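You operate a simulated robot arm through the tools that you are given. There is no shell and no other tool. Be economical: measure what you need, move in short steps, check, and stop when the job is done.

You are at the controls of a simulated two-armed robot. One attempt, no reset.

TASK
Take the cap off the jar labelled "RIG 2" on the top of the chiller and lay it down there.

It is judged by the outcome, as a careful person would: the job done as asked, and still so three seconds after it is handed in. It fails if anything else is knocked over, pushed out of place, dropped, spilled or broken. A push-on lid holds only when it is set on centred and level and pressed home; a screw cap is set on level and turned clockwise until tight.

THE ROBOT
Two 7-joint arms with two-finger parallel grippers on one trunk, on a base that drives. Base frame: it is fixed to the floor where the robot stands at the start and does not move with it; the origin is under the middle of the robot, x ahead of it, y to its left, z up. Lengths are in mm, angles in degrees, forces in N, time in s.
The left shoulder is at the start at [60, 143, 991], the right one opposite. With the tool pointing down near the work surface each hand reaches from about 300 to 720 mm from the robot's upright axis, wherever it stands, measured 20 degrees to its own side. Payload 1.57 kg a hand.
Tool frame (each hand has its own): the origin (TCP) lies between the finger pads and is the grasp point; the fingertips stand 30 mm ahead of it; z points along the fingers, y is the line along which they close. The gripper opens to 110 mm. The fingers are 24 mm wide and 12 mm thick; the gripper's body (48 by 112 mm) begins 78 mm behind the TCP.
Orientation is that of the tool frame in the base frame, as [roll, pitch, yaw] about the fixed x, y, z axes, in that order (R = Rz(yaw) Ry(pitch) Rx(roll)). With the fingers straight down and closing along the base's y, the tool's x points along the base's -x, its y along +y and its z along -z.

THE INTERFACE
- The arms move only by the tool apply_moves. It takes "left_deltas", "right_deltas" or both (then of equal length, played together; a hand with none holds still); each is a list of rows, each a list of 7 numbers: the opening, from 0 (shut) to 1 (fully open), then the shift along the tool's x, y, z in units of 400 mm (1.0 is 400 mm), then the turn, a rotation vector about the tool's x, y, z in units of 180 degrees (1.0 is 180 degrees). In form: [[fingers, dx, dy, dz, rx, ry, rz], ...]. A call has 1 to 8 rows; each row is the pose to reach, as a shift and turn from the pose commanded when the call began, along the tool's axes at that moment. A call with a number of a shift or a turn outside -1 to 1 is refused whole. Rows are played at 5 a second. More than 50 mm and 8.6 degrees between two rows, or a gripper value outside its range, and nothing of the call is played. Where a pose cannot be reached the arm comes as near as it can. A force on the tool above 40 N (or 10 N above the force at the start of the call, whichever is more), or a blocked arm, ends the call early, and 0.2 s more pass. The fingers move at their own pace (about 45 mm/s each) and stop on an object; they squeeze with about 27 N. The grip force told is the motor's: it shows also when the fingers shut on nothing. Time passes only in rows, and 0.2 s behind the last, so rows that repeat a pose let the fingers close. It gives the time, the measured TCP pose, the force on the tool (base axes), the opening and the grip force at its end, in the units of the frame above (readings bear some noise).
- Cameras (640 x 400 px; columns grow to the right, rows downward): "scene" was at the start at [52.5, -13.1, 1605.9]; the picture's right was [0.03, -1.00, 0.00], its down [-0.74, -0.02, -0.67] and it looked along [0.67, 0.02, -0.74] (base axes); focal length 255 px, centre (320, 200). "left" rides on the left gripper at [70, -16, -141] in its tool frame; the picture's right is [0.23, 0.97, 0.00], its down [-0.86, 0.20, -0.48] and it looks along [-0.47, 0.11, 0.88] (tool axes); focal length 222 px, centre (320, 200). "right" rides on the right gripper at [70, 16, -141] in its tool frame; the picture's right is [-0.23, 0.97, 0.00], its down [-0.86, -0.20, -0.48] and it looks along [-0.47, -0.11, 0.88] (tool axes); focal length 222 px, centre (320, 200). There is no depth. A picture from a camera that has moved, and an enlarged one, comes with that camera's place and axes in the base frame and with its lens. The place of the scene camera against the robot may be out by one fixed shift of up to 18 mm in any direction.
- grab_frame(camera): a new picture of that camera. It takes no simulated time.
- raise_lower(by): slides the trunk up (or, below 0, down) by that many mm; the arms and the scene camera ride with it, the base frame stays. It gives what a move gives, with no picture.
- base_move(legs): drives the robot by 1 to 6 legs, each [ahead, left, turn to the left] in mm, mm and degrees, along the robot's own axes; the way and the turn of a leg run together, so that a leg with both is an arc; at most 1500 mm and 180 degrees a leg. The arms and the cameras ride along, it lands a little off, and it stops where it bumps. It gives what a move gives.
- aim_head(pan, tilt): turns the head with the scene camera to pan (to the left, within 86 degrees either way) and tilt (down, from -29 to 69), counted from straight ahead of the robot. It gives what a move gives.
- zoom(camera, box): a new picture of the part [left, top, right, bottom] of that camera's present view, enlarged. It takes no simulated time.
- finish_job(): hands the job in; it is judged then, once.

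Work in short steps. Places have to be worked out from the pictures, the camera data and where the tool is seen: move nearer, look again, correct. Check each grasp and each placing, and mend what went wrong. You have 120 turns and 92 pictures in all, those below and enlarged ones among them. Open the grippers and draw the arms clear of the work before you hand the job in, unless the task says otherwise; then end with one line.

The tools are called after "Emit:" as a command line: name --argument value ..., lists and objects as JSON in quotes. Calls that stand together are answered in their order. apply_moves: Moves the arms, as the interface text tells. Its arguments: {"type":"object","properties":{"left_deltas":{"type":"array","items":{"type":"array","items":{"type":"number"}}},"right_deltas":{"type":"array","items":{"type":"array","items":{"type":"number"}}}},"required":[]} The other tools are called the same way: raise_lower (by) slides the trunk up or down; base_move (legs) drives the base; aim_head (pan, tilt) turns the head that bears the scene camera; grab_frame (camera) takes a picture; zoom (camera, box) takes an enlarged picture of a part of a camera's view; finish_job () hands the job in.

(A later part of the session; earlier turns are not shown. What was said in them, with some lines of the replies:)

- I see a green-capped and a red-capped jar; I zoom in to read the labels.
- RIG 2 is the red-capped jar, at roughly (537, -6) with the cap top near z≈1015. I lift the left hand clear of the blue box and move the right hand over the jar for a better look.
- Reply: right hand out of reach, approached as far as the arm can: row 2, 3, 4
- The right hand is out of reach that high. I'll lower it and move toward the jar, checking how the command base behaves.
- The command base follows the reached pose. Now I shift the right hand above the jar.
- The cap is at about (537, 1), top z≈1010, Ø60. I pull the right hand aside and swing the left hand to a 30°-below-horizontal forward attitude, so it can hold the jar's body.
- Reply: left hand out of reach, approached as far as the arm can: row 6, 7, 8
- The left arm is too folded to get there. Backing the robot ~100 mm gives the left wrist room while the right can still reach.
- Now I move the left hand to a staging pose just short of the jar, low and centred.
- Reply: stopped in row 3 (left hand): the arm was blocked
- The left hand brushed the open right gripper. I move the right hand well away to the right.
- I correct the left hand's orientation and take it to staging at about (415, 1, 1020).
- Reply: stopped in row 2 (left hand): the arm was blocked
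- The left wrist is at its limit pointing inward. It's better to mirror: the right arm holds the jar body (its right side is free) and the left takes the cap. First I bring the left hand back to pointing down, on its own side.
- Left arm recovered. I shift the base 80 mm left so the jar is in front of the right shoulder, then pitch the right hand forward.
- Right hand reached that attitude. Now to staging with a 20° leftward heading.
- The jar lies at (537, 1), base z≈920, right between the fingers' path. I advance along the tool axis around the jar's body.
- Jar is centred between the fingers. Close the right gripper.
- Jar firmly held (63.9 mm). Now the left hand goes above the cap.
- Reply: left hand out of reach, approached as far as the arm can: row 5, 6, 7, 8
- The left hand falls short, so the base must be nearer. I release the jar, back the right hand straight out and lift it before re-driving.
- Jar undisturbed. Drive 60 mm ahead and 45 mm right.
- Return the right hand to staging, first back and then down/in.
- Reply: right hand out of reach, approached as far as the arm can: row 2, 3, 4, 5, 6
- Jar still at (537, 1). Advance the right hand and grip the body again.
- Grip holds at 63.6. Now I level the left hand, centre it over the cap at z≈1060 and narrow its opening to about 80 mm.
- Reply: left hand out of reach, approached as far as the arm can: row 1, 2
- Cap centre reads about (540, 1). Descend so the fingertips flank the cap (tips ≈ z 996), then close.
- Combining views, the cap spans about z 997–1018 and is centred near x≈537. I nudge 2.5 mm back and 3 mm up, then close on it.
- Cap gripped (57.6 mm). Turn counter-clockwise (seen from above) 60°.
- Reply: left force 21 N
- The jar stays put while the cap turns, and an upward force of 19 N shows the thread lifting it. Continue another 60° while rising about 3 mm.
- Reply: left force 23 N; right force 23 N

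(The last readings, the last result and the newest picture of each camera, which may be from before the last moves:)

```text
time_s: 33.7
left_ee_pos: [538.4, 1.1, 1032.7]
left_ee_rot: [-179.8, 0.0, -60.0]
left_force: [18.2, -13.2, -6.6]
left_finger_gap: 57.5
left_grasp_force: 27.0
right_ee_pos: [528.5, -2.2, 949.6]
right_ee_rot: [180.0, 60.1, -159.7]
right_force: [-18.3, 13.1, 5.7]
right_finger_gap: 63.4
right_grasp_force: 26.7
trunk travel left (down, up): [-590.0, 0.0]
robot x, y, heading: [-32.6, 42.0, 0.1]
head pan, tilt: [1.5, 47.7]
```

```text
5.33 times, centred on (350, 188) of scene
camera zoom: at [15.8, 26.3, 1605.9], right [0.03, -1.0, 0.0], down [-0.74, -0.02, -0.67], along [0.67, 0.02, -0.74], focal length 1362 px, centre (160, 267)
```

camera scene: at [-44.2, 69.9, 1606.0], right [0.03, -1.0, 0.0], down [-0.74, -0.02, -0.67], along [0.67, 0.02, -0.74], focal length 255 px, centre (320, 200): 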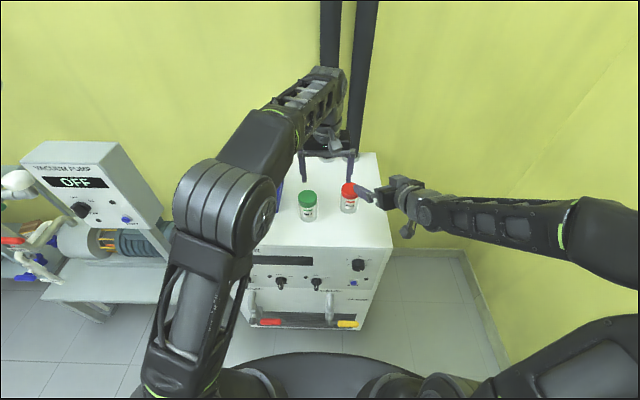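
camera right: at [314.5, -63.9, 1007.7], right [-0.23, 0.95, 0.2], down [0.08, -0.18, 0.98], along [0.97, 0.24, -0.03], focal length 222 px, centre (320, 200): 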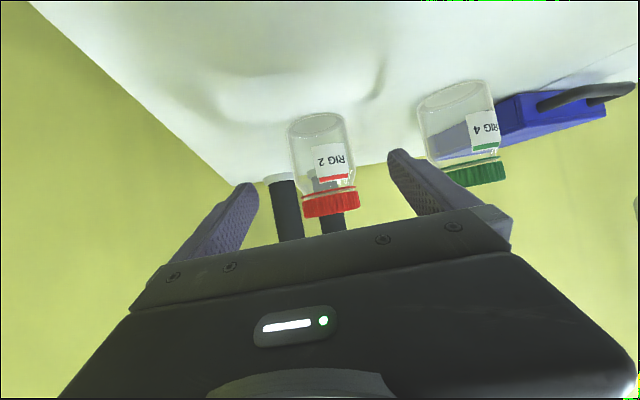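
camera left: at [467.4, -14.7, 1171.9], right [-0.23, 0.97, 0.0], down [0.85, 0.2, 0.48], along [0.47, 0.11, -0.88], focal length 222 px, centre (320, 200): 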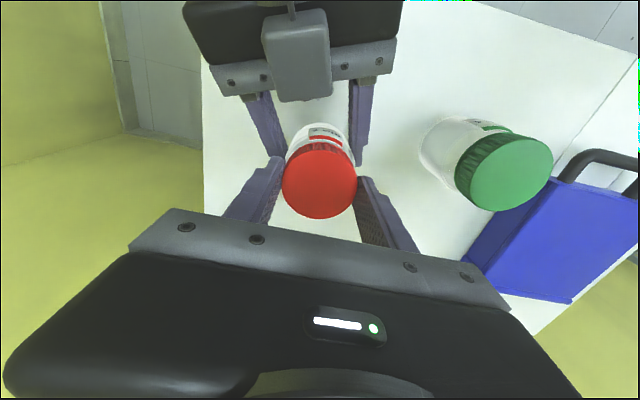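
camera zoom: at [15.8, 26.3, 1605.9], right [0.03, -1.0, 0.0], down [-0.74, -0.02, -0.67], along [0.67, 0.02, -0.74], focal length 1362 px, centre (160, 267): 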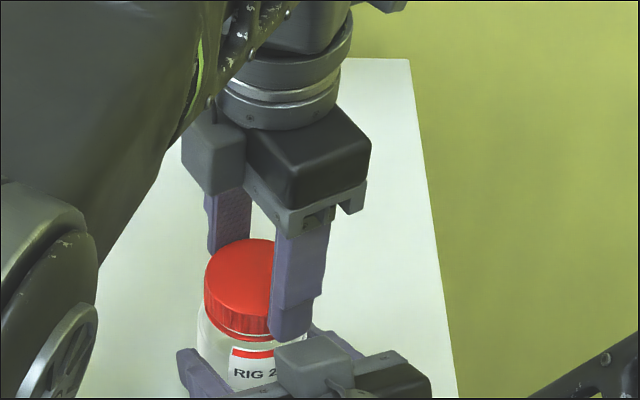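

Side forces have built up: the match of their directions shows the cap axis is ~2 mm farther in x than my tool axis. I open slightly, recentre and re-grip, then turn on.

Emit:
apply_moves --left_deltas '[[0.64, 0, 0, 0, 0, 0, 0], [0.64, 0, 0, 0, 0, 0, 0], [0.64, 0.0035, -0.0038, 0.0025, 0, 0, 0], [0.64, 0.0035, -0.0038, 0.0025, 0, 0, 0], [0.4, 0.0035, -0.0038, 0.0025, 0, 0, 0], [0.4, 0.0035, -0.0038, 0.0025, 0, 0, 0], [0.4, 0.0035, -0.0038, 0.0025, 0, 0, 0]]'

Emit:
apply_moves --left_deltas '[[0.4, 0, 0, 0, 0, 0, -0.042], [0.4, 0, 0, 0, 0, 0, -0.084], [0.4, 0, 0, 0, 0, 0, -0.126], [0.4, 0, 0, -0.001, 0, 0, -0.168], [0.4, 0, 0, -0.001, 0, 0, -0.21], [0.4, 0, 0, -0.001, 0, 0, -0.252]]'

Emit:
zoom --camera "scene" --box '[290, 150, 410, 225]'

```text
time_s: 35.3
left_ee_pos: [538.9, -0.6, 1031.1]
left_ee_rot: [180.0, 0.1, -60.1]
left_force: [-5.6, -1.4, 1.8]
left_finger_gap: 57.3
left_grasp_force: 26.8
right_ee_pos: [527.4, -3.1, 949.3]
right_ee_rot: [180.0, 60.1, -159.8]
right_force: [6.2, 0.5, -1.2]
right_finger_gap: 63.3
right_grasp_force: 27.1
trunk travel left (down, up): [-590.0, 0.0]
robot x, y, heading: [-36.4, 38.8, 0.3]
head pan, tilt: [1.5, 47.7]
```

```text
time_s: 36.7
left_ee_pos: [538.6, 0.1, 1031.0]
left_ee_rot: [-179.9, -0.1, -14.8]
left_force: [-4.0, -3.4, 2.1]
left_finger_gap: 57.4
left_grasp_force: 26.7
right_ee_pos: [526.3, -2.3, 949.8]
right_ee_rot: [-179.8, 60.0, -159.6]
right_force: [4.7, 1.5, -0.4]
right_finger_gap: 63.1
right_grasp_force: 27.1
trunk travel left (down, up): [-590.0, 0.0]
robot x, y, heading: [-35.1, 39.2, 0.4]
head pan, tilt: [1.5, 47.7]
```

```text
5.33 times, centred on (350, 188) of scene
camera zoom: at [15.4, 25.8, 1606.0], right [0.03, -1.0, 0.0], down [-0.74, -0.02, -0.67], along [0.67, 0.02, -0.74], focal length 1362 px, centre (160, 267)
```

zoom: 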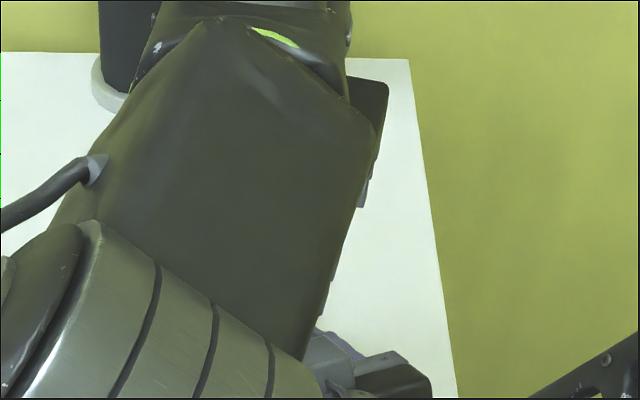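

Turned ~165° with little resistance left. I test whether the cap is free with a small lift.

Emit:
apply_moves --left_deltas '[[0.4, 0, 0, -0.005, 0, 0, 0], [0.4, 0, 0, -0.01, 0, 0, 0], [0.4, 0, 0, -0.01, 0, 0, 0]]'

Emit:
grab_frame --camera "left"

Emit:
grab_frame --camera "scene"

```text
time_s: 37.5
left_ee_pos: [540.1, 1.5, 1035.2]
left_ee_rot: [-179.9, 0.1, -14.8]
left_force: [6.3, -0.5, -22.5]
left_finger_gap: 57.5
left_grasp_force: 26.8
right_ee_pos: [527.1, -2.9, 952.2]
right_ee_rot: [-179.7, 60.3, -159.6]
right_force: [-6.7, 1.4, 20.3]
right_finger_gap: 63.2
right_grasp_force: 26.6
trunk travel left (down, up): [-590.0, 0.0]
robot x, y, heading: [-38.4, 42.3, 0.1]
head pan, tilt: [1.5, 47.7]
```

```text
59 pictures are left
camera left: at [610.7, -1.2, 1177.1], right [-0.03, -1.0, 0.0], down [-0.88, 0.02, 0.48], along [-0.48, 0.02, -0.88], focal length 222 px, centre (320, 200)
```

left: 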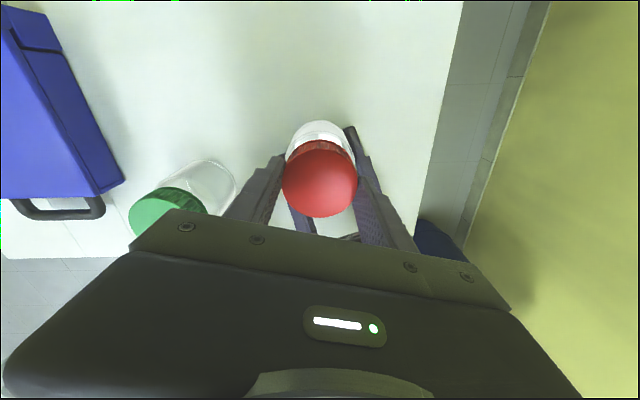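

```text
58 pictures are left
camera scene: at [15.7, 26.2, 1605.9], right [0.03, -1.0, 0.0], down [-0.74, -0.02, -0.67], along [0.67, 0.02, -0.74], focal length 255 px, centre (320, 200)
```

scene: 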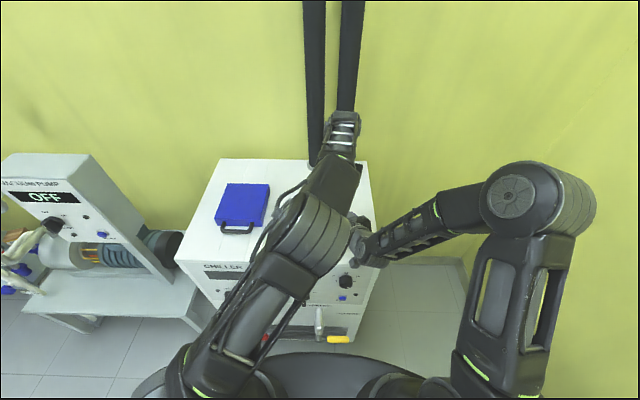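

Still threaded (−22 N). I lower again, release, rise clear, and wind the wrist back for another stroke.

Emit:
apply_moves --left_deltas '[[0.4, 0, 0, 0.01, 0, 0, 0], [0.4, 0, 0, 0.01, 0, 0, 0], [0.68, 0, 0, 0.01, 0, 0, 0], [0.68, 0, 0, 0.01, 0, 0, 0], [0.68, 0, 0, 0.01, 0, 0, 0], [0.68, 0, 0, -0.04, 0, 0, 0], [0.68, 0, 0, -0.09, 0, 0, 0], [0.68, 0, 0, -0.09, 0, 0, 0]]'

Emit:
apply_moves --left_deltas '[[0.68, 0, 0, 0, 0, 0, 0.0472], [0.68, 0, 0, 0, 0, 0, 0.0944], [0.68, 0, 0, 0, 0, 0, 0.1416], [0.68, 0, 0, 0, 0, 0, 0.1888], [0.68, 0, 0, 0, 0, 0, 0.236], [0.68, 0, 0, 0, 0, 0, 0.2832], [0.68, 0, 0, 0, 0, 0, 0.3304], [0.68, 0, 0, 0, 0, 0, 0.3776]]'

Emit:
apply_moves --left_deltas '[[0.68, 0, 0, 0, 0, 0, 0.0472], [0.68, 0, 0, 0, 0, 0, 0.0944], [0.68, 0, 0, 0, 0, 0, 0.1416], [0.68, 0, 0, 0, 0, 0, 0.1888], [0.68, 0, 0, 0, 0, 0, 0.236], [0.68, 0, 0, 0, 0, 0, 0.2832], [0.68, 0, 0, 0, 0, 0, 0.3304], [0.68, 0, 0, 0, 0, 0, 0.3776]]'

Emit:
apply_moves --left_deltas '[[0.68, 0, 0, 0, 0, 0, 0.0472], [0.68, 0, 0, 0, 0, 0, 0.0944], [0.68, 0, 0, 0, 0, 0, 0.1416], [0.68, 0, 0, 0, 0, 0, 0.1888], [0.68, 0, 0, 0, 0, 0, 0.236], [0.68, 0, 0, 0, 0, 0, 0.2832], [0.68, 0, 0, 0, 0, 0, 0.3304], [0.68, 0, 0, 0, 0, 0, 0.3776]]'

Emit:
grab_frame --camera "left"

Emit:
zoom --camera "scene" --box '[290, 150, 410, 225]'

```text
time_s: 39.3
left_ee_pos: [532.9, 6.9, 1066.1]
left_ee_rot: [-179.9, -0.4, -15.0]
left_force: [-0.5, -0.4, -0.3]
left_finger_gap: 74.8
left_grasp_force: 0.1
left hand out of reach, approached as far as the arm can: row 7, 8
right_ee_pos: [526.8, -3.8, 949.5]
right_ee_rot: [179.9, 60.0, -159.8]
right_force: [-0.6, -1.7, 3.8]
right_finger_gap: 63.0
right_grasp_force: 27.1
trunk travel left (down, up): [-590.0, 0.0]
robot x, y, heading: [-36.1, 42.3, 0.3]
head pan, tilt: [1.5, 47.7]
```

```text
time_s: 41.1
left_ee_pos: [534.0, 6.6, 1065.7]
left_ee_rot: [-179.8, 0.1, -82.8]
left_force: [-0.7, 0.7, -0.3]
left_finger_gap: 74.7
left_grasp_force: 0.1
right_ee_pos: [528.5, -3.2, 949.5]
right_ee_rot: [180.0, 60.0, -159.8]
right_force: [0.2, -0.2, -1.8]
right_finger_gap: 63.2
right_grasp_force: 26.8
trunk travel left (down, up): [-590.0, 0.0]
robot x, y, heading: [-37.7, 41.2, 0.0]
head pan, tilt: [1.5, 47.7]
```

```text
time_s: 42.9
left_ee_pos: [533.0, 5.1, 1067.1]
left_ee_rot: [180.0, 0.1, -150.9]
left_force: [-0.2, -0.5, 0.2]
left_finger_gap: 74.8
left_grasp_force: 0.1
right_ee_pos: [527.3, -2.8, 950.1]
right_ee_rot: [-180.0, 60.0, -159.8]
right_force: [-0.2, -0.4, -1.1]
right_finger_gap: 62.9
right_grasp_force: 27.5
trunk travel left (down, up): [-590.0, 0.0]
robot x, y, heading: [-34.7, 35.8, 0.2]
head pan, tilt: [1.5, 47.7]
```

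```text
time_s: 44.7
left_ee_pos: [534.5, 7.1, 1065.2]
left_ee_rot: [179.9, -0.1, 141.1]
left_force: [0.4, 0.4, 0.3]
left_finger_gap: 74.5
left_grasp_force: 0.1
right_ee_pos: [527.6, -4.3, 949.9]
right_ee_rot: [180.0, 60.1, -159.8]
right_force: [0.2, -0.4, -2.1]
right_finger_gap: 63.0
right_grasp_force: 26.9
trunk travel left (down, up): [-590.0, 0.0]
robot x, y, heading: [-36.1, 41.2, 0.1]
head pan, tilt: [1.5, 47.7]
```

```text
57 pictures are left
camera left: at [468.9, 37.3, 1207.1], right [0.43, 0.9, 0.0], down [0.79, -0.38, 0.48], along [0.43, -0.21, -0.88], focal length 222 px, centre (320, 200)
```

left: 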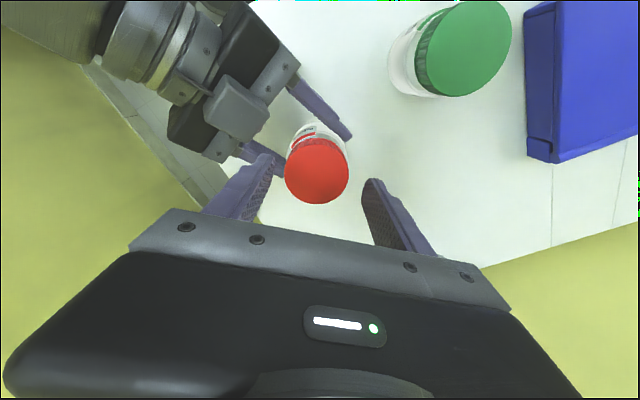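

```text
5.33 times, centred on (350, 188) of scene
camera zoom: at [15.8, 26.4, 1605.9], right [0.03, -1.0, 0.0], down [-0.74, -0.02, -0.67], along [0.67, 0.02, -0.74], focal length 1362 px, centre (160, 267)
```

zoom: 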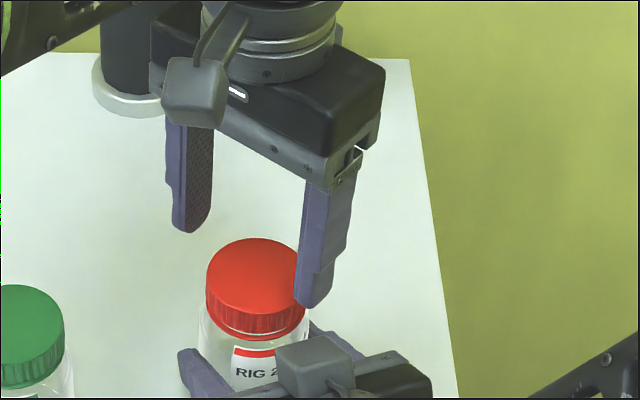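

Jar steady. Recentre on (538, 0.5), descend and grip again.

Emit:
apply_moves --left_deltas '[[0.68, -0.0178, -0.006, 0.01, 0, 0, 0], [0.68, -0.0178, -0.006, 0.05, 0, 0, 0], [0.68, -0.0178, -0.006, 0.09, 0, 0, 0], [0.68, -0.0178, -0.006, 0.09, 0, 0, 0], [0.4, -0.0178, -0.006, 0.09, 0, 0, 0], [0.4, -0.0178, -0.006, 0.09, 0, 0, 0], [0.4, -0.0178, -0.006, 0.09, 0, 0, 0]]'

Emit:
zoom --camera "scene" --box '[290, 150, 410, 225]'

```text
time_s: 46.3
left_ee_pos: [538.4, 0.6, 1028.1]
left_ee_rot: [179.8, 0.0, 141.2]
left_force: [7.2, 3.6, -4.5]
left_finger_gap: 57.4
left_grasp_force: 26.8
right_ee_pos: [528.5, -2.9, 949.1]
right_ee_rot: [-180.0, 60.0, -159.7]
right_force: [-8.2, -4.9, 2.3]
right_finger_gap: 63.0
right_grasp_force: 26.7
trunk travel left (down, up): [-590.0, 0.0]
robot x, y, heading: [-38.1, 38.3, 0.2]
head pan, tilt: [1.5, 47.7]
```

```text
5.33 times, centred on (350, 188) of scene
camera zoom: at [15.8, 26.3, 1605.9], right [0.03, -1.0, 0.0], down [-0.74, -0.02, -0.67], along [0.67, 0.02, -0.74], focal length 1362 px, centre (160, 267)
```

zoom: 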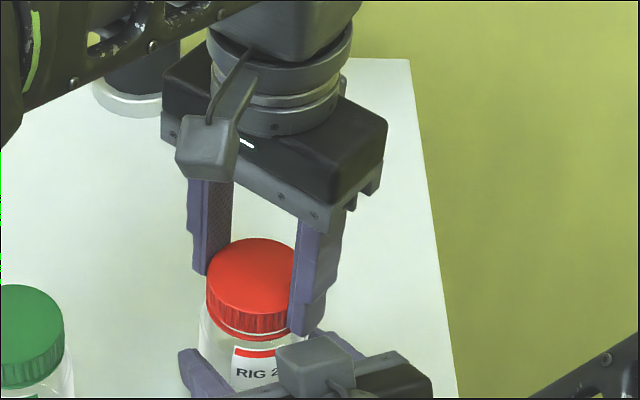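

Gripped. Turn CCW by another 2 × 68°, rising slightly.

Emit:
apply_moves --left_deltas '[[0.4, 0, 0, 0, 0, 0, -0.0472], [0.4, 0, 0, -0.0005, 0, 0, -0.0944], [0.4, 0, 0, -0.001, 0, 0, -0.1416], [0.4, 0, 0, -0.0015, 0, 0, -0.1888], [0.4, 0, 0, -0.002, 0, 0, -0.236], [0.4, 0, 0, -0.0025, 0, 0, -0.2832], [0.4, 0, 0, -0.003, 0, 0, -0.3304], [0.4, 0, 0, -0.0035, 0, 0, -0.3776]]'

Emit:
apply_moves --left_deltas '[[0.4, 0, 0, 0, 0, 0, -0.0472], [0.4, 0, 0, -0.0005, 0, 0, -0.0944], [0.4, 0, 0, -0.001, 0, 0, -0.1416], [0.4, 0, 0, -0.0015, 0, 0, -0.1888], [0.4, 0, 0, -0.002, 0, 0, -0.236], [0.4, 0, 0, -0.0025, 0, 0, -0.2832], [0.4, 0, 0, -0.003, 0, 0, -0.3304], [0.4, 0, 0, -0.0035, 0, 0, -0.3776]]'

Emit:
zoom --camera "scene" --box '[290, 150, 410, 225]'

```text
time_s: 48.1
left_ee_pos: [537.5, 0.7, 1030.5]
left_ee_rot: [179.8, 0.1, -150.6]
left_force: [15.5, 1.7, -12.8]
left_finger_gap: 57.6
left_grasp_force: 27.0
right_ee_pos: [526.7, -3.6, 951.0]
right_ee_rot: [-179.8, 60.1, -159.7]
right_force: [-15.1, -2.7, 10.9]
right_finger_gap: 63.1
right_grasp_force: 27.2
trunk travel left (down, up): [-590.0, 0.0]
robot x, y, heading: [-35.3, 39.4, -0.1]
head pan, tilt: [1.5, 47.7]
```

```text
time_s: 49.9
left_ee_pos: [537.2, -0.4, 1033.7]
left_ee_rot: [-179.9, 0.1, -82.7]
left_force: [0.4, -3.7, -0.1]
left_finger_gap: 57.8
left_grasp_force: 26.9
right_ee_pos: [527.1, -2.5, 949.9]
right_ee_rot: [-179.9, 60.0, -159.9]
right_force: [-0.8, 4.2, -0.3]
right_finger_gap: 63.1
right_grasp_force: 27.0
trunk travel left (down, up): [-590.0, 0.0]
robot x, y, heading: [-36.7, 36.1, 0.3]
head pan, tilt: [1.5, 47.7]
```

```text
5.33 times, centred on (350, 188) of scene
camera zoom: at [15.6, 26.3, 1605.9], right [0.03, -1.0, 0.0], down [-0.74, -0.02, -0.67], along [0.67, 0.02, -0.74], focal length 1362 px, centre (160, 267)
```

zoom: 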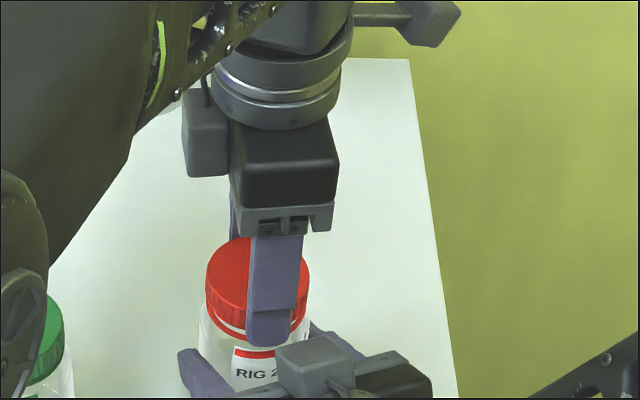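

Total ≈300° now, and the vertical force has vanished. Try a small lift again.

Emit:
apply_moves --left_deltas '[[0.4, 0, 0, -0.005, 0, 0, 0], [0.4, 0, 0, -0.01, 0, 0, 0], [0.4, 0, 0, -0.01, 0, 0, 0]]'

```text
time_s: 50.7
left_ee_pos: [537.5, -0.6, 1035.4]
left_ee_rot: [-180.0, 0.1, -82.8]
left_force: [1.8, -3.1, -2.5]
left_finger_gap: 57.7
left_grasp_force: 26.6
right_ee_pos: [527.2, -4.0, 950.0]
right_ee_rot: [-180.0, 60.0, -159.8]
right_force: [-2.3, 2.5, 1.4]
right_finger_gap: 62.8
right_grasp_force: 26.6
trunk travel left (down, up): [-590.0, 0.0]
robot x, y, heading: [-38.3, 37.7, 0.4]
head pan, tilt: [1.5, 47.7]
```

Only −2.5 N: it appears free. Lift another 15 mm and look.

Emit:
apply_moves --left_deltas '[[0.4, 0, 0, -0.01, 0, 0, 0], [0.4, 0, 0, -0.02, 0, 0, 0], [0.4, 0, 0, -0.04, 0, 0, 0], [0.4, 0, 0, -0.04, 0, 0, 0]]'

Emit:
zoom --camera "scene" --box '[290, 150, 410, 225]'

```text
time_s: 51.7
left_ee_pos: [537.3, 1.0, 1052.8]
left_ee_rot: [-179.9, 0.1, -82.8]
left_force: [-0.1, -0.3, -0.6]
left_finger_gap: 57.5
left_grasp_force: 26.9
right_ee_pos: [527.6, -3.6, 949.5]
right_ee_rot: [179.9, 60.0, -159.8]
right_force: [-0.3, -1.3, -1.4]
right_finger_gap: 63.1
right_grasp_force: 27.0
trunk travel left (down, up): [-590.0, 0.0]
robot x, y, heading: [-32.6, 37.5, 0.1]
head pan, tilt: [1.5, 47.7]
```

```text
5.33 times, centred on (350, 188) of scene
camera zoom: at [15.7, 26.3, 1605.9], right [0.03, -1.0, 0.0], down [-0.74, -0.02, -0.67], along [0.67, 0.02, -0.74], focal length 1362 px, centre (160, 267)
```

zoom: 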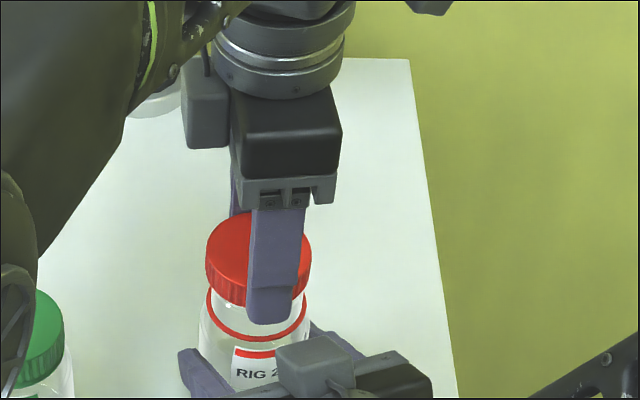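

The cap is off. I carry it to a free spot behind and between the jars, about (600, 65).

Emit:
apply_moves --left_deltas '[[0.4, 0, 0, -0.01, 0, 0, 0], [0.4, -0.082, -0.03, -0.01, 0, 0, 0], [0.4, -0.15, -0.089, -0.005, 0, 0, 0], [0.4, -0.143, -0.151, 0.055, 0, 0, 0], [0.4, -0.14, -0.176, 0.13, 0, 0, 0], [0.4, -0.14, -0.176, 0.13, 0, 0, 0]]'

Emit:
grab_frame --camera "left"

Emit:
grab_frame --camera "scene"

```text
time_s: 53.1
left_ee_pos: [598.3, 63.1, 1000.2]
left_ee_rot: [-179.9, 0.2, -82.8]
left_force: [0.2, -0.6, 0.1]
left_finger_gap: 57.9
left_grasp_force: 27.8
right_ee_pos: [526.8, -3.7, 949.6]
right_ee_rot: [-179.9, 59.9, -159.8]
right_force: [0.2, 0.6, -0.9]
right_finger_gap: 63.0
right_grasp_force: 27.3
trunk travel left (down, up): [-590.0, 0.0]
robot x, y, heading: [-33.8, 41.4, 0.2]
head pan, tilt: [1.5, 47.7]
```

```text
52 pictures are left
camera left: at [622.4, -4.8, 1142.4], right [-0.94, -0.35, 0.0], down [-0.31, 0.82, 0.48], along [-0.17, 0.45, -0.88], focal length 222 px, centre (320, 200)
```

left: 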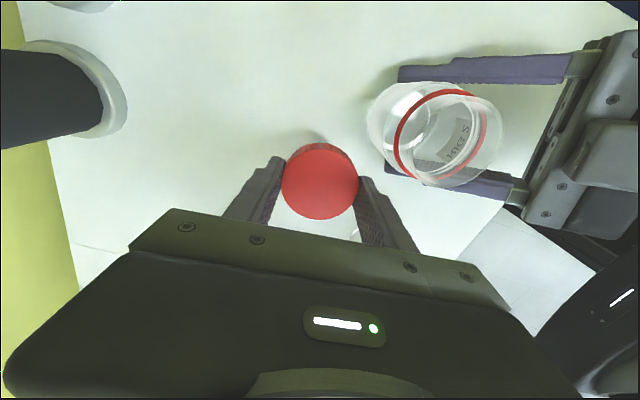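

```text
51 pictures are left
camera scene: at [15.6, 26.3, 1605.9], right [0.03, -1.0, 0.0], down [-0.74, -0.02, -0.67], along [0.67, 0.02, -0.74], focal length 255 px, centre (320, 200)
```

scene: 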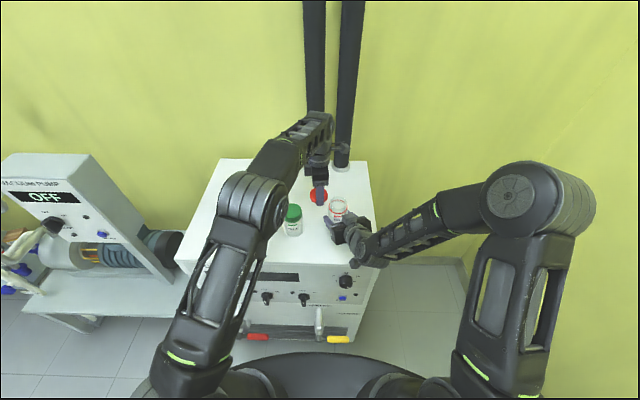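

The jar is open and the spot is clear. Lower the cap toward the surface.

Emit:
apply_moves --left_deltas '[[0.4, 0, 0, 0.05, 0, 0, 0], [0.4, 0, 0, 0.09, 0, 0, 0], [0.4, 0, 0, 0.105, 0, 0, 0], [0.4, 0, 0, 0.11, 0, 0, 0], [0.4, 0, 0, 0.11, 0, 0, 0]]'

Emit:
zoom --camera "scene" --box '[260, 150, 380, 225]'

```text
time_s: 54.3
left_ee_pos: [600.2, 64.0, 955.2]
left_ee_rot: [-179.9, 0.1, -82.8]
left_force: [-0.6, -0.2, -0.8]
left_finger_gap: 57.5
left_grasp_force: 26.9
right_ee_pos: [528.4, -3.8, 948.8]
right_ee_rot: [-180.0, 60.0, -159.7]
right_force: [-0.1, -0.3, -1.4]
right_finger_gap: 63.0
right_grasp_force: 27.2
trunk travel left (down, up): [-590.0, 0.0]
robot x, y, heading: [-39.4, 36.9, -0.1]
head pan, tilt: [1.5, 47.7]
```

```text
5.33 times, centred on (320, 188) of scene
camera zoom: at [15.8, 26.3, 1605.9], right [0.03, -1.0, 0.0], down [-0.74, -0.02, -0.67], along [0.67, 0.02, -0.74], focal length 1362 px, centre (320, 267)
```

zoom: 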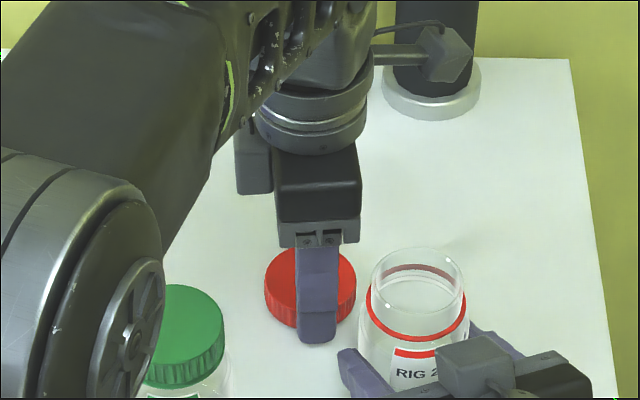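

No contact yet. Feel down in small steps.

Emit:
apply_moves --left_deltas '[[0.4, 0, 0, 0.004, 0, 0, 0], [0.4, 0, 0, 0.006, 0, 0, 0], [0.4, 0, 0, 0.008, 0, 0, 0], [0.4, 0, 0, 0.009, 0, 0, 0], [0.4, 0, 0, 0.01, 0, 0, 0]]'

```text
time_s: 55.5
left_ee_pos: [600.6, 64.1, 953.0]
left_ee_rot: [-179.9, 0.1, -82.8]
left_force: [-0.7, -0.1, 0.4]
left_finger_gap: 57.8
left_grasp_force: 27.4
right_ee_pos: [528.7, -3.5, 950.4]
right_ee_rot: [-180.0, 60.0, -159.8]
right_force: [-0.6, -0.7, -1.0]
right_finger_gap: 63.0
right_grasp_force: 26.9
trunk travel left (down, up): [-590.0, 0.0]
robot x, y, heading: [-37.8, 39.1, 0.4]
head pan, tilt: [1.5, 47.7]
```

Nearly there (tips ≈ 922). Continue in 1 mm steps.

Emit:
apply_moves --left_deltas '[[0.4, 0, 0, 0.0025, 0, 0, 0], [0.4, 0, 0, 0.0025, 0, 0, 0]]'

Emit:
zoom --camera "scene" --box '[295, 185, 343, 215]'

```text
time_s: 56.1
left_ee_pos: [600.8, 65.2, 950.9]
left_ee_rot: [-179.9, 0.0, -82.8]
left_force: [-0.5, -0.1, 0.6]
left_finger_gap: 57.8
left_grasp_force: 26.8
right_ee_pos: [527.1, -3.9, 949.4]
right_ee_rot: [180.0, 60.0, -159.8]
right_force: [-0.9, 0.8, -1.7]
right_finger_gap: 63.2
right_grasp_force: 26.7
trunk travel left (down, up): [-590.0, 0.0]
robot x, y, heading: [-38.4, 40.1, 0.1]
head pan, tilt: [1.5, 47.7]
```

```text
13.33 times, centred on (319, 200) of scene
camera zoom: at [15.8, 26.3, 1605.9], right [0.03, -1.0, 0.0], down [-0.74, -0.02, -0.67], along [0.67, 0.02, -0.74], focal length 3406 px, centre (333, 200)
```

zoom: 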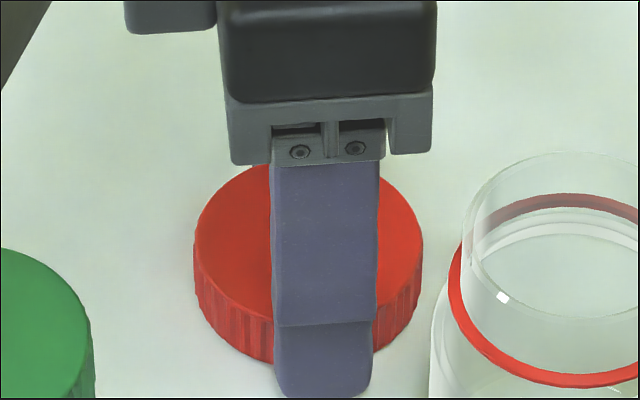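

Still no contact force; another 1 mm steps.

Emit:
apply_moves --left_deltas '[[0.4, 0, 0, 0.0025, 0, 0, 0], [0.4, 0, 0, 0.0025, 0, 0, 0]]'

Emit:
apply_moves --left_deltas '[[0.4, 0, 0, 0.002, 0, 0, 0], [0.4, 0, 0, 0.002, 0, 0, 0]]'

```text
time_s: 56.7
left_ee_pos: [601.0, 66.7, 949.9]
left_ee_rot: [-179.9, 0.0, -82.9]
left_force: [-0.2, 0.2, -0.5]
left_finger_gap: 57.7
left_grasp_force: 27.3
right_ee_pos: [528.2, -3.1, 950.0]
right_ee_rot: [179.9, 59.9, -159.8]
right_force: [-0.1, 0.0, -0.5]
right_finger_gap: 63.1
right_grasp_force: 27.4
trunk travel left (down, up): [-590.0, 0.0]
robot x, y, heading: [-39.3, 41.7, 0.4]
head pan, tilt: [1.5, 47.7]
```

```text
time_s: 57.3
left_ee_pos: [601.1, 65.5, 950.2]
left_ee_rot: [-179.8, 0.1, -82.8]
left_force: [2.0, 1.1, 8.3]
left_finger_gap: 57.6
left_grasp_force: 26.8
right_ee_pos: [528.1, -3.6, 950.2]
right_ee_rot: [-179.9, 60.1, -159.8]
right_force: [0.1, 0.2, -1.7]
right_finger_gap: 63.0
right_grasp_force: 26.7
trunk travel left (down, up): [-590.0, 0.0]
robot x, y, heading: [-34.9, 42.5, 0.1]
head pan, tilt: [1.5, 47.7]
```

Contact (8 N). Back off the pressure slightly, open, and rise straight up.

Emit:
apply_moves --left_deltas '[[0.4, 0, 0, -0.001, 0, 0, 0], [0.72, 0, 0, -0.001, 0, 0, 0], [0.72, 0, 0, -0.001, 0, 0, 0], [0.72, 0, 0, -0.001, 0, 0, 0], [0.72, 0, 0, -0.05, 0, 0, 0], [0.72, 0, 0, -0.13, 0, 0, 0], [0.72, 0, 0, -0.22, 0, 0, 0], [0.72, 0, 0, -0.25, 0, 0, 0]]'

Emit:
zoom --camera "scene" --box '[260, 150, 380, 225]'

Emit:
grab_frame --camera "left"

```text
time_s: 59.1
left_ee_pos: [600.4, 65.3, 1037.7]
left_ee_rot: [-180.0, 0.1, -82.8]
left_force: [0.9, 0.0, 0.1]
left_finger_gap: 79.1
left_grasp_force: 0.1
left hand out of reach, approached as far as the arm can: row 8
right_ee_pos: [528.1, -3.6, 949.0]
right_ee_rot: [-180.0, 60.1, -159.8]
right_force: [-0.1, 1.0, -1.3]
right_finger_gap: 63.0
right_grasp_force: 27.0
trunk travel left (down, up): [-590.0, 0.0]
robot x, y, heading: [-35.5, 40.2, 0.2]
head pan, tilt: [1.5, 47.7]
```

```text
5.33 times, centred on (320, 188) of scene
camera zoom: at [15.8, 26.3, 1605.9], right [0.03, -1.0, 0.0], down [-0.74, -0.02, -0.67], along [0.67, 0.02, -0.74], focal length 1362 px, centre (320, 267)
```

zoom: 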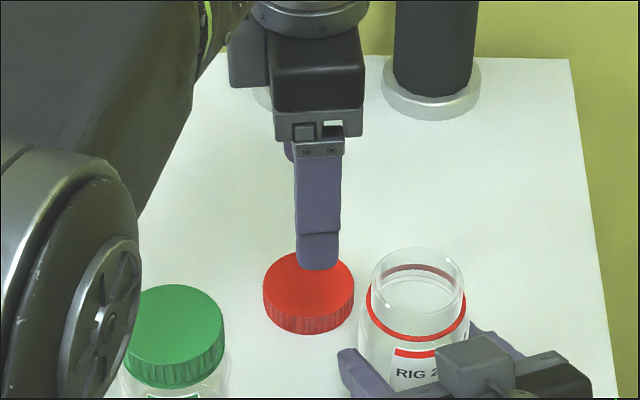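

```text
47 pictures are left
camera left: at [624.5, -2.3, 1179.2], right [-0.94, -0.35, 0.0], down [-0.3, 0.82, 0.48], along [-0.17, 0.45, -0.88], focal length 222 px, centre (320, 200)
```

left: 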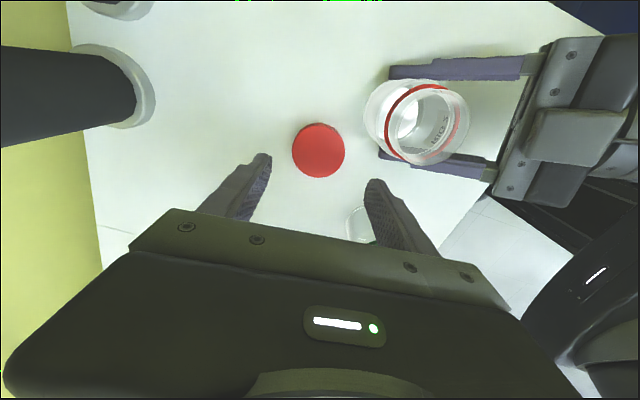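

The cap lies flat on the chiller, jar and ring untouched. Withdraw the left hand, over and between the jars.

Emit:
apply_moves --left_deltas '[[0.72, -0.0125, 0.099, -0.07, 0, 0, 0], [0.72, -0.025, 0.198, -0.157, 0, 0, 0], [0.72, -0.084, 0.267, -0.22, 0, 0, 0], [0.72, -0.193, 0.329, -0.25, 0, 0, 0], [0.72, -0.31, 0.364, -0.275, 0, 0, 0], [0.72, -0.31, 0.364, -0.275, 0, 0, 0]]'

Emit:
apply_moves --right_deltas '[[0.75, 0, 0, 0, 0, 0, 0], [1, 0, 0, 0, 0, 0, 0], [1, 0, 0, 0, 0, 0, 0], [1, 0, 0, 0, 0, 0, 0], [1, 0, 0, -0.07, 0, 0, 0], [1, 0, 0, -0.14, 0, 0, 0]]'

Emit:
grab_frame --camera "scene"

```text
refused: row 2 steps farther than a row can; nothing moved
```

```text
time_s: 60.5
left_ee_pos: [600.0, 65.1, 1038.0]
left_ee_rot: [-179.8, 0.1, -82.8]
left_force: [-0.4, -0.2, -0.1]
left_finger_gap: 79.1
left_grasp_force: 0.1
right_ee_pos: [482.3, -20.0, 978.2]
right_ee_rot: [180.0, 60.1, -159.8]
right_force: [0.0, -0.3, 0.1]
right_finger_gap: 109.8
right_grasp_force: 0.0
trunk travel left (down, up): [-590.0, 0.0]
robot x, y, heading: [-39.2, 40.3, 0.5]
head pan, tilt: [1.5, 47.7]
```

```text
46 pictures are left
camera scene: at [15.0, 26.3, 1605.9], right [0.03, -1.0, 0.0], down [-0.74, -0.02, -0.67], along [0.67, 0.02, -0.74], focal length 255 px, centre (320, 200)
```

scene: 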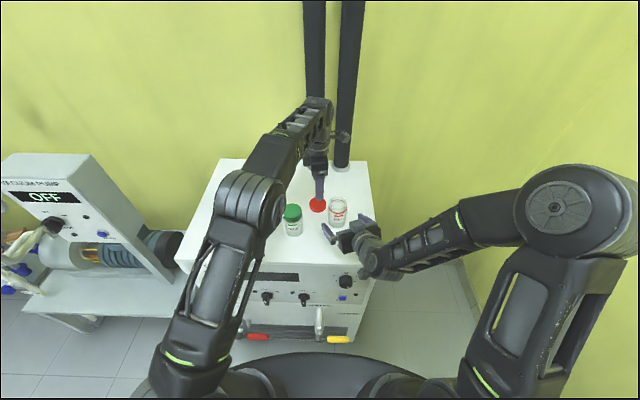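

RIG 2 stands free. Retry the left withdrawal in smaller steps and take the right hand back, up and aside.

Emit:
apply_moves --left_deltas '[[0.72, -0.01, 0.08, -0.06, 0, 0, 0], [0.72, -0.02, 0.15, -0.12, 0, 0, 0], [0.72, -0.03, 0.21, -0.165, 0, 0, 0], [0.72, -0.084, 0.267, -0.2, 0, 0, 0], [0.72, -0.15, 0.31, -0.22, 0, 0, 0], [0.72, -0.24, 0.34, -0.24, 0, 0, 0], [0.72, -0.31, 0.364, -0.26, 0, 0, 0], [0.72, -0.31, 0.364, -0.26, 0, 0, 0]]'

Emit:
apply_moves --right_deltas '[[1, 0, 0, -0.044, 0, 0, 0], [1, -0.086, -0.034, -0.11, 0, 0, 0], [1, -0.0975, -0.128, -0.156, 0, 0, 0], [1, -0.089, -0.234, -0.196, 0, 0, 0], [1, -0.081, -0.34, -0.235, 0, 0, 0], [1, -0.081, -0.34, -0.235, 0, 0, 0]]'

Emit:
grab_frame --camera "scene"

```text
time_s: 62.3
left_ee_pos: [439.3, 167.8, 1144.0]
left_ee_rot: [180.0, 0.2, -82.8]
left_force: [0.5, 0.2, 0.1]
left_finger_gap: 79.0
left_grasp_force: 0.0
right_ee_pos: [482.7, -19.7, 977.7]
right_ee_rot: [179.9, 60.0, -159.8]
right_force: [0.1, -0.1, -0.1]
right_finger_gap: 110.1
right_grasp_force: 0.0
trunk travel left (down, up): [-590.0, 0.0]
robot x, y, heading: [-34.8, 39.0, 0.3]
head pan, tilt: [1.5, 47.7]
```

```text
time_s: 63.7
left_ee_pos: [439.7, 168.1, 1143.3]
left_ee_rot: [-179.9, 0.1, -82.8]
left_force: [0.7, 0.9, -0.1]
left_finger_gap: 79.0
left_grasp_force: 0.0
right_ee_pos: [467.2, -168.3, 1051.0]
right_ee_rot: [-179.8, 60.0, -159.7]
right_force: [-0.1, 0.1, -0.8]
right_finger_gap: 110.0
right_grasp_force: 0.0
right hand out of reach, approached as far as the arm can: row 2, 3, 4
trunk travel left (down, up): [-590.0, 0.0]
robot x, y, heading: [-39.0, 39.2, 0.4]
head pan, tilt: [1.5, 47.7]
```

```text
45 pictures are left
camera scene: at [15.5, 26.9, 1605.9], right [0.03, -1.0, 0.0], down [-0.74, -0.02, -0.67], along [0.67, 0.02, -0.74], focal length 255 px, centre (320, 200)
```

scene: 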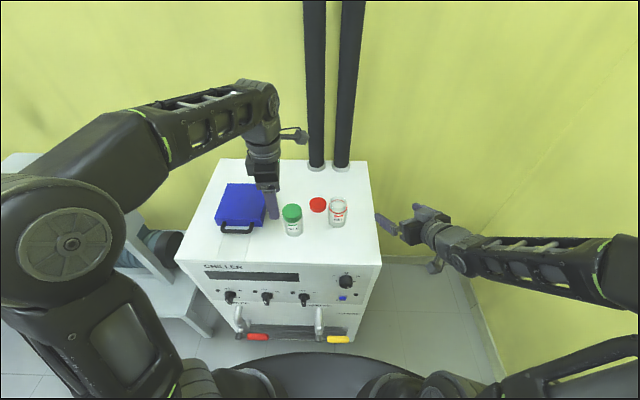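

All is in place: cap flat on the chiller, both jars and the box upright. I open the left gripper fully, well above everything, and move it a bit farther off.

Emit:
apply_moves --left_deltas '[[1, -0.05, 0.1, 0, 0, 0, 0], [1, -0.1, 0.2, 0, 0, 0, 0], [1, -0.1, 0.25, 0, 0, 0, 0], [1, -0.1, 0.25, 0, 0, 0, 0]]'

Emit:
zoom --camera "scene" --box '[200, 150, 400, 275]'

```text
time_s: 64.7
left_ee_pos: [337.4, 194.8, 1144.8]
left_ee_rot: [-179.9, 0.0, -82.9]
left_force: [0.2, 0.2, -0.4]
left_finger_gap: 110.1
left_grasp_force: 0.1
right_ee_pos: [466.3, -169.2, 1050.7]
right_ee_rot: [-179.9, 60.0, -159.9]
right_force: [0.5, 0.4, -0.3]
right_finger_gap: 110.1
right_grasp_force: 0.0
trunk travel left (down, up): [-590.0, 0.0]
robot x, y, heading: [-35.6, 38.9, 0.2]
head pan, tilt: [1.5, 47.7]
```

```text
3.20 times, centred on (300, 212) of scene
camera zoom: at [15.8, 26.5, 1605.9], right [0.03, -1.0, 0.0], down [-0.74, -0.02, -0.67], along [0.67, 0.02, -0.74], focal length 817 px, centre (384, 160)
```

zoom: 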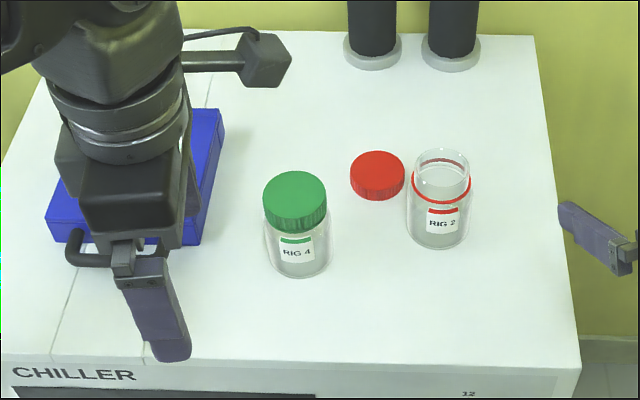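

The final picture shows the job done and both arms clear, so I hand it in.

Emit:
finish_job

```text
The job is handed in.
```

The cap is off the "RIG 2" jar and lies flat on top of the chiller beside it; the jar, the "RIG 4" jar and the blue box are all standing upright.
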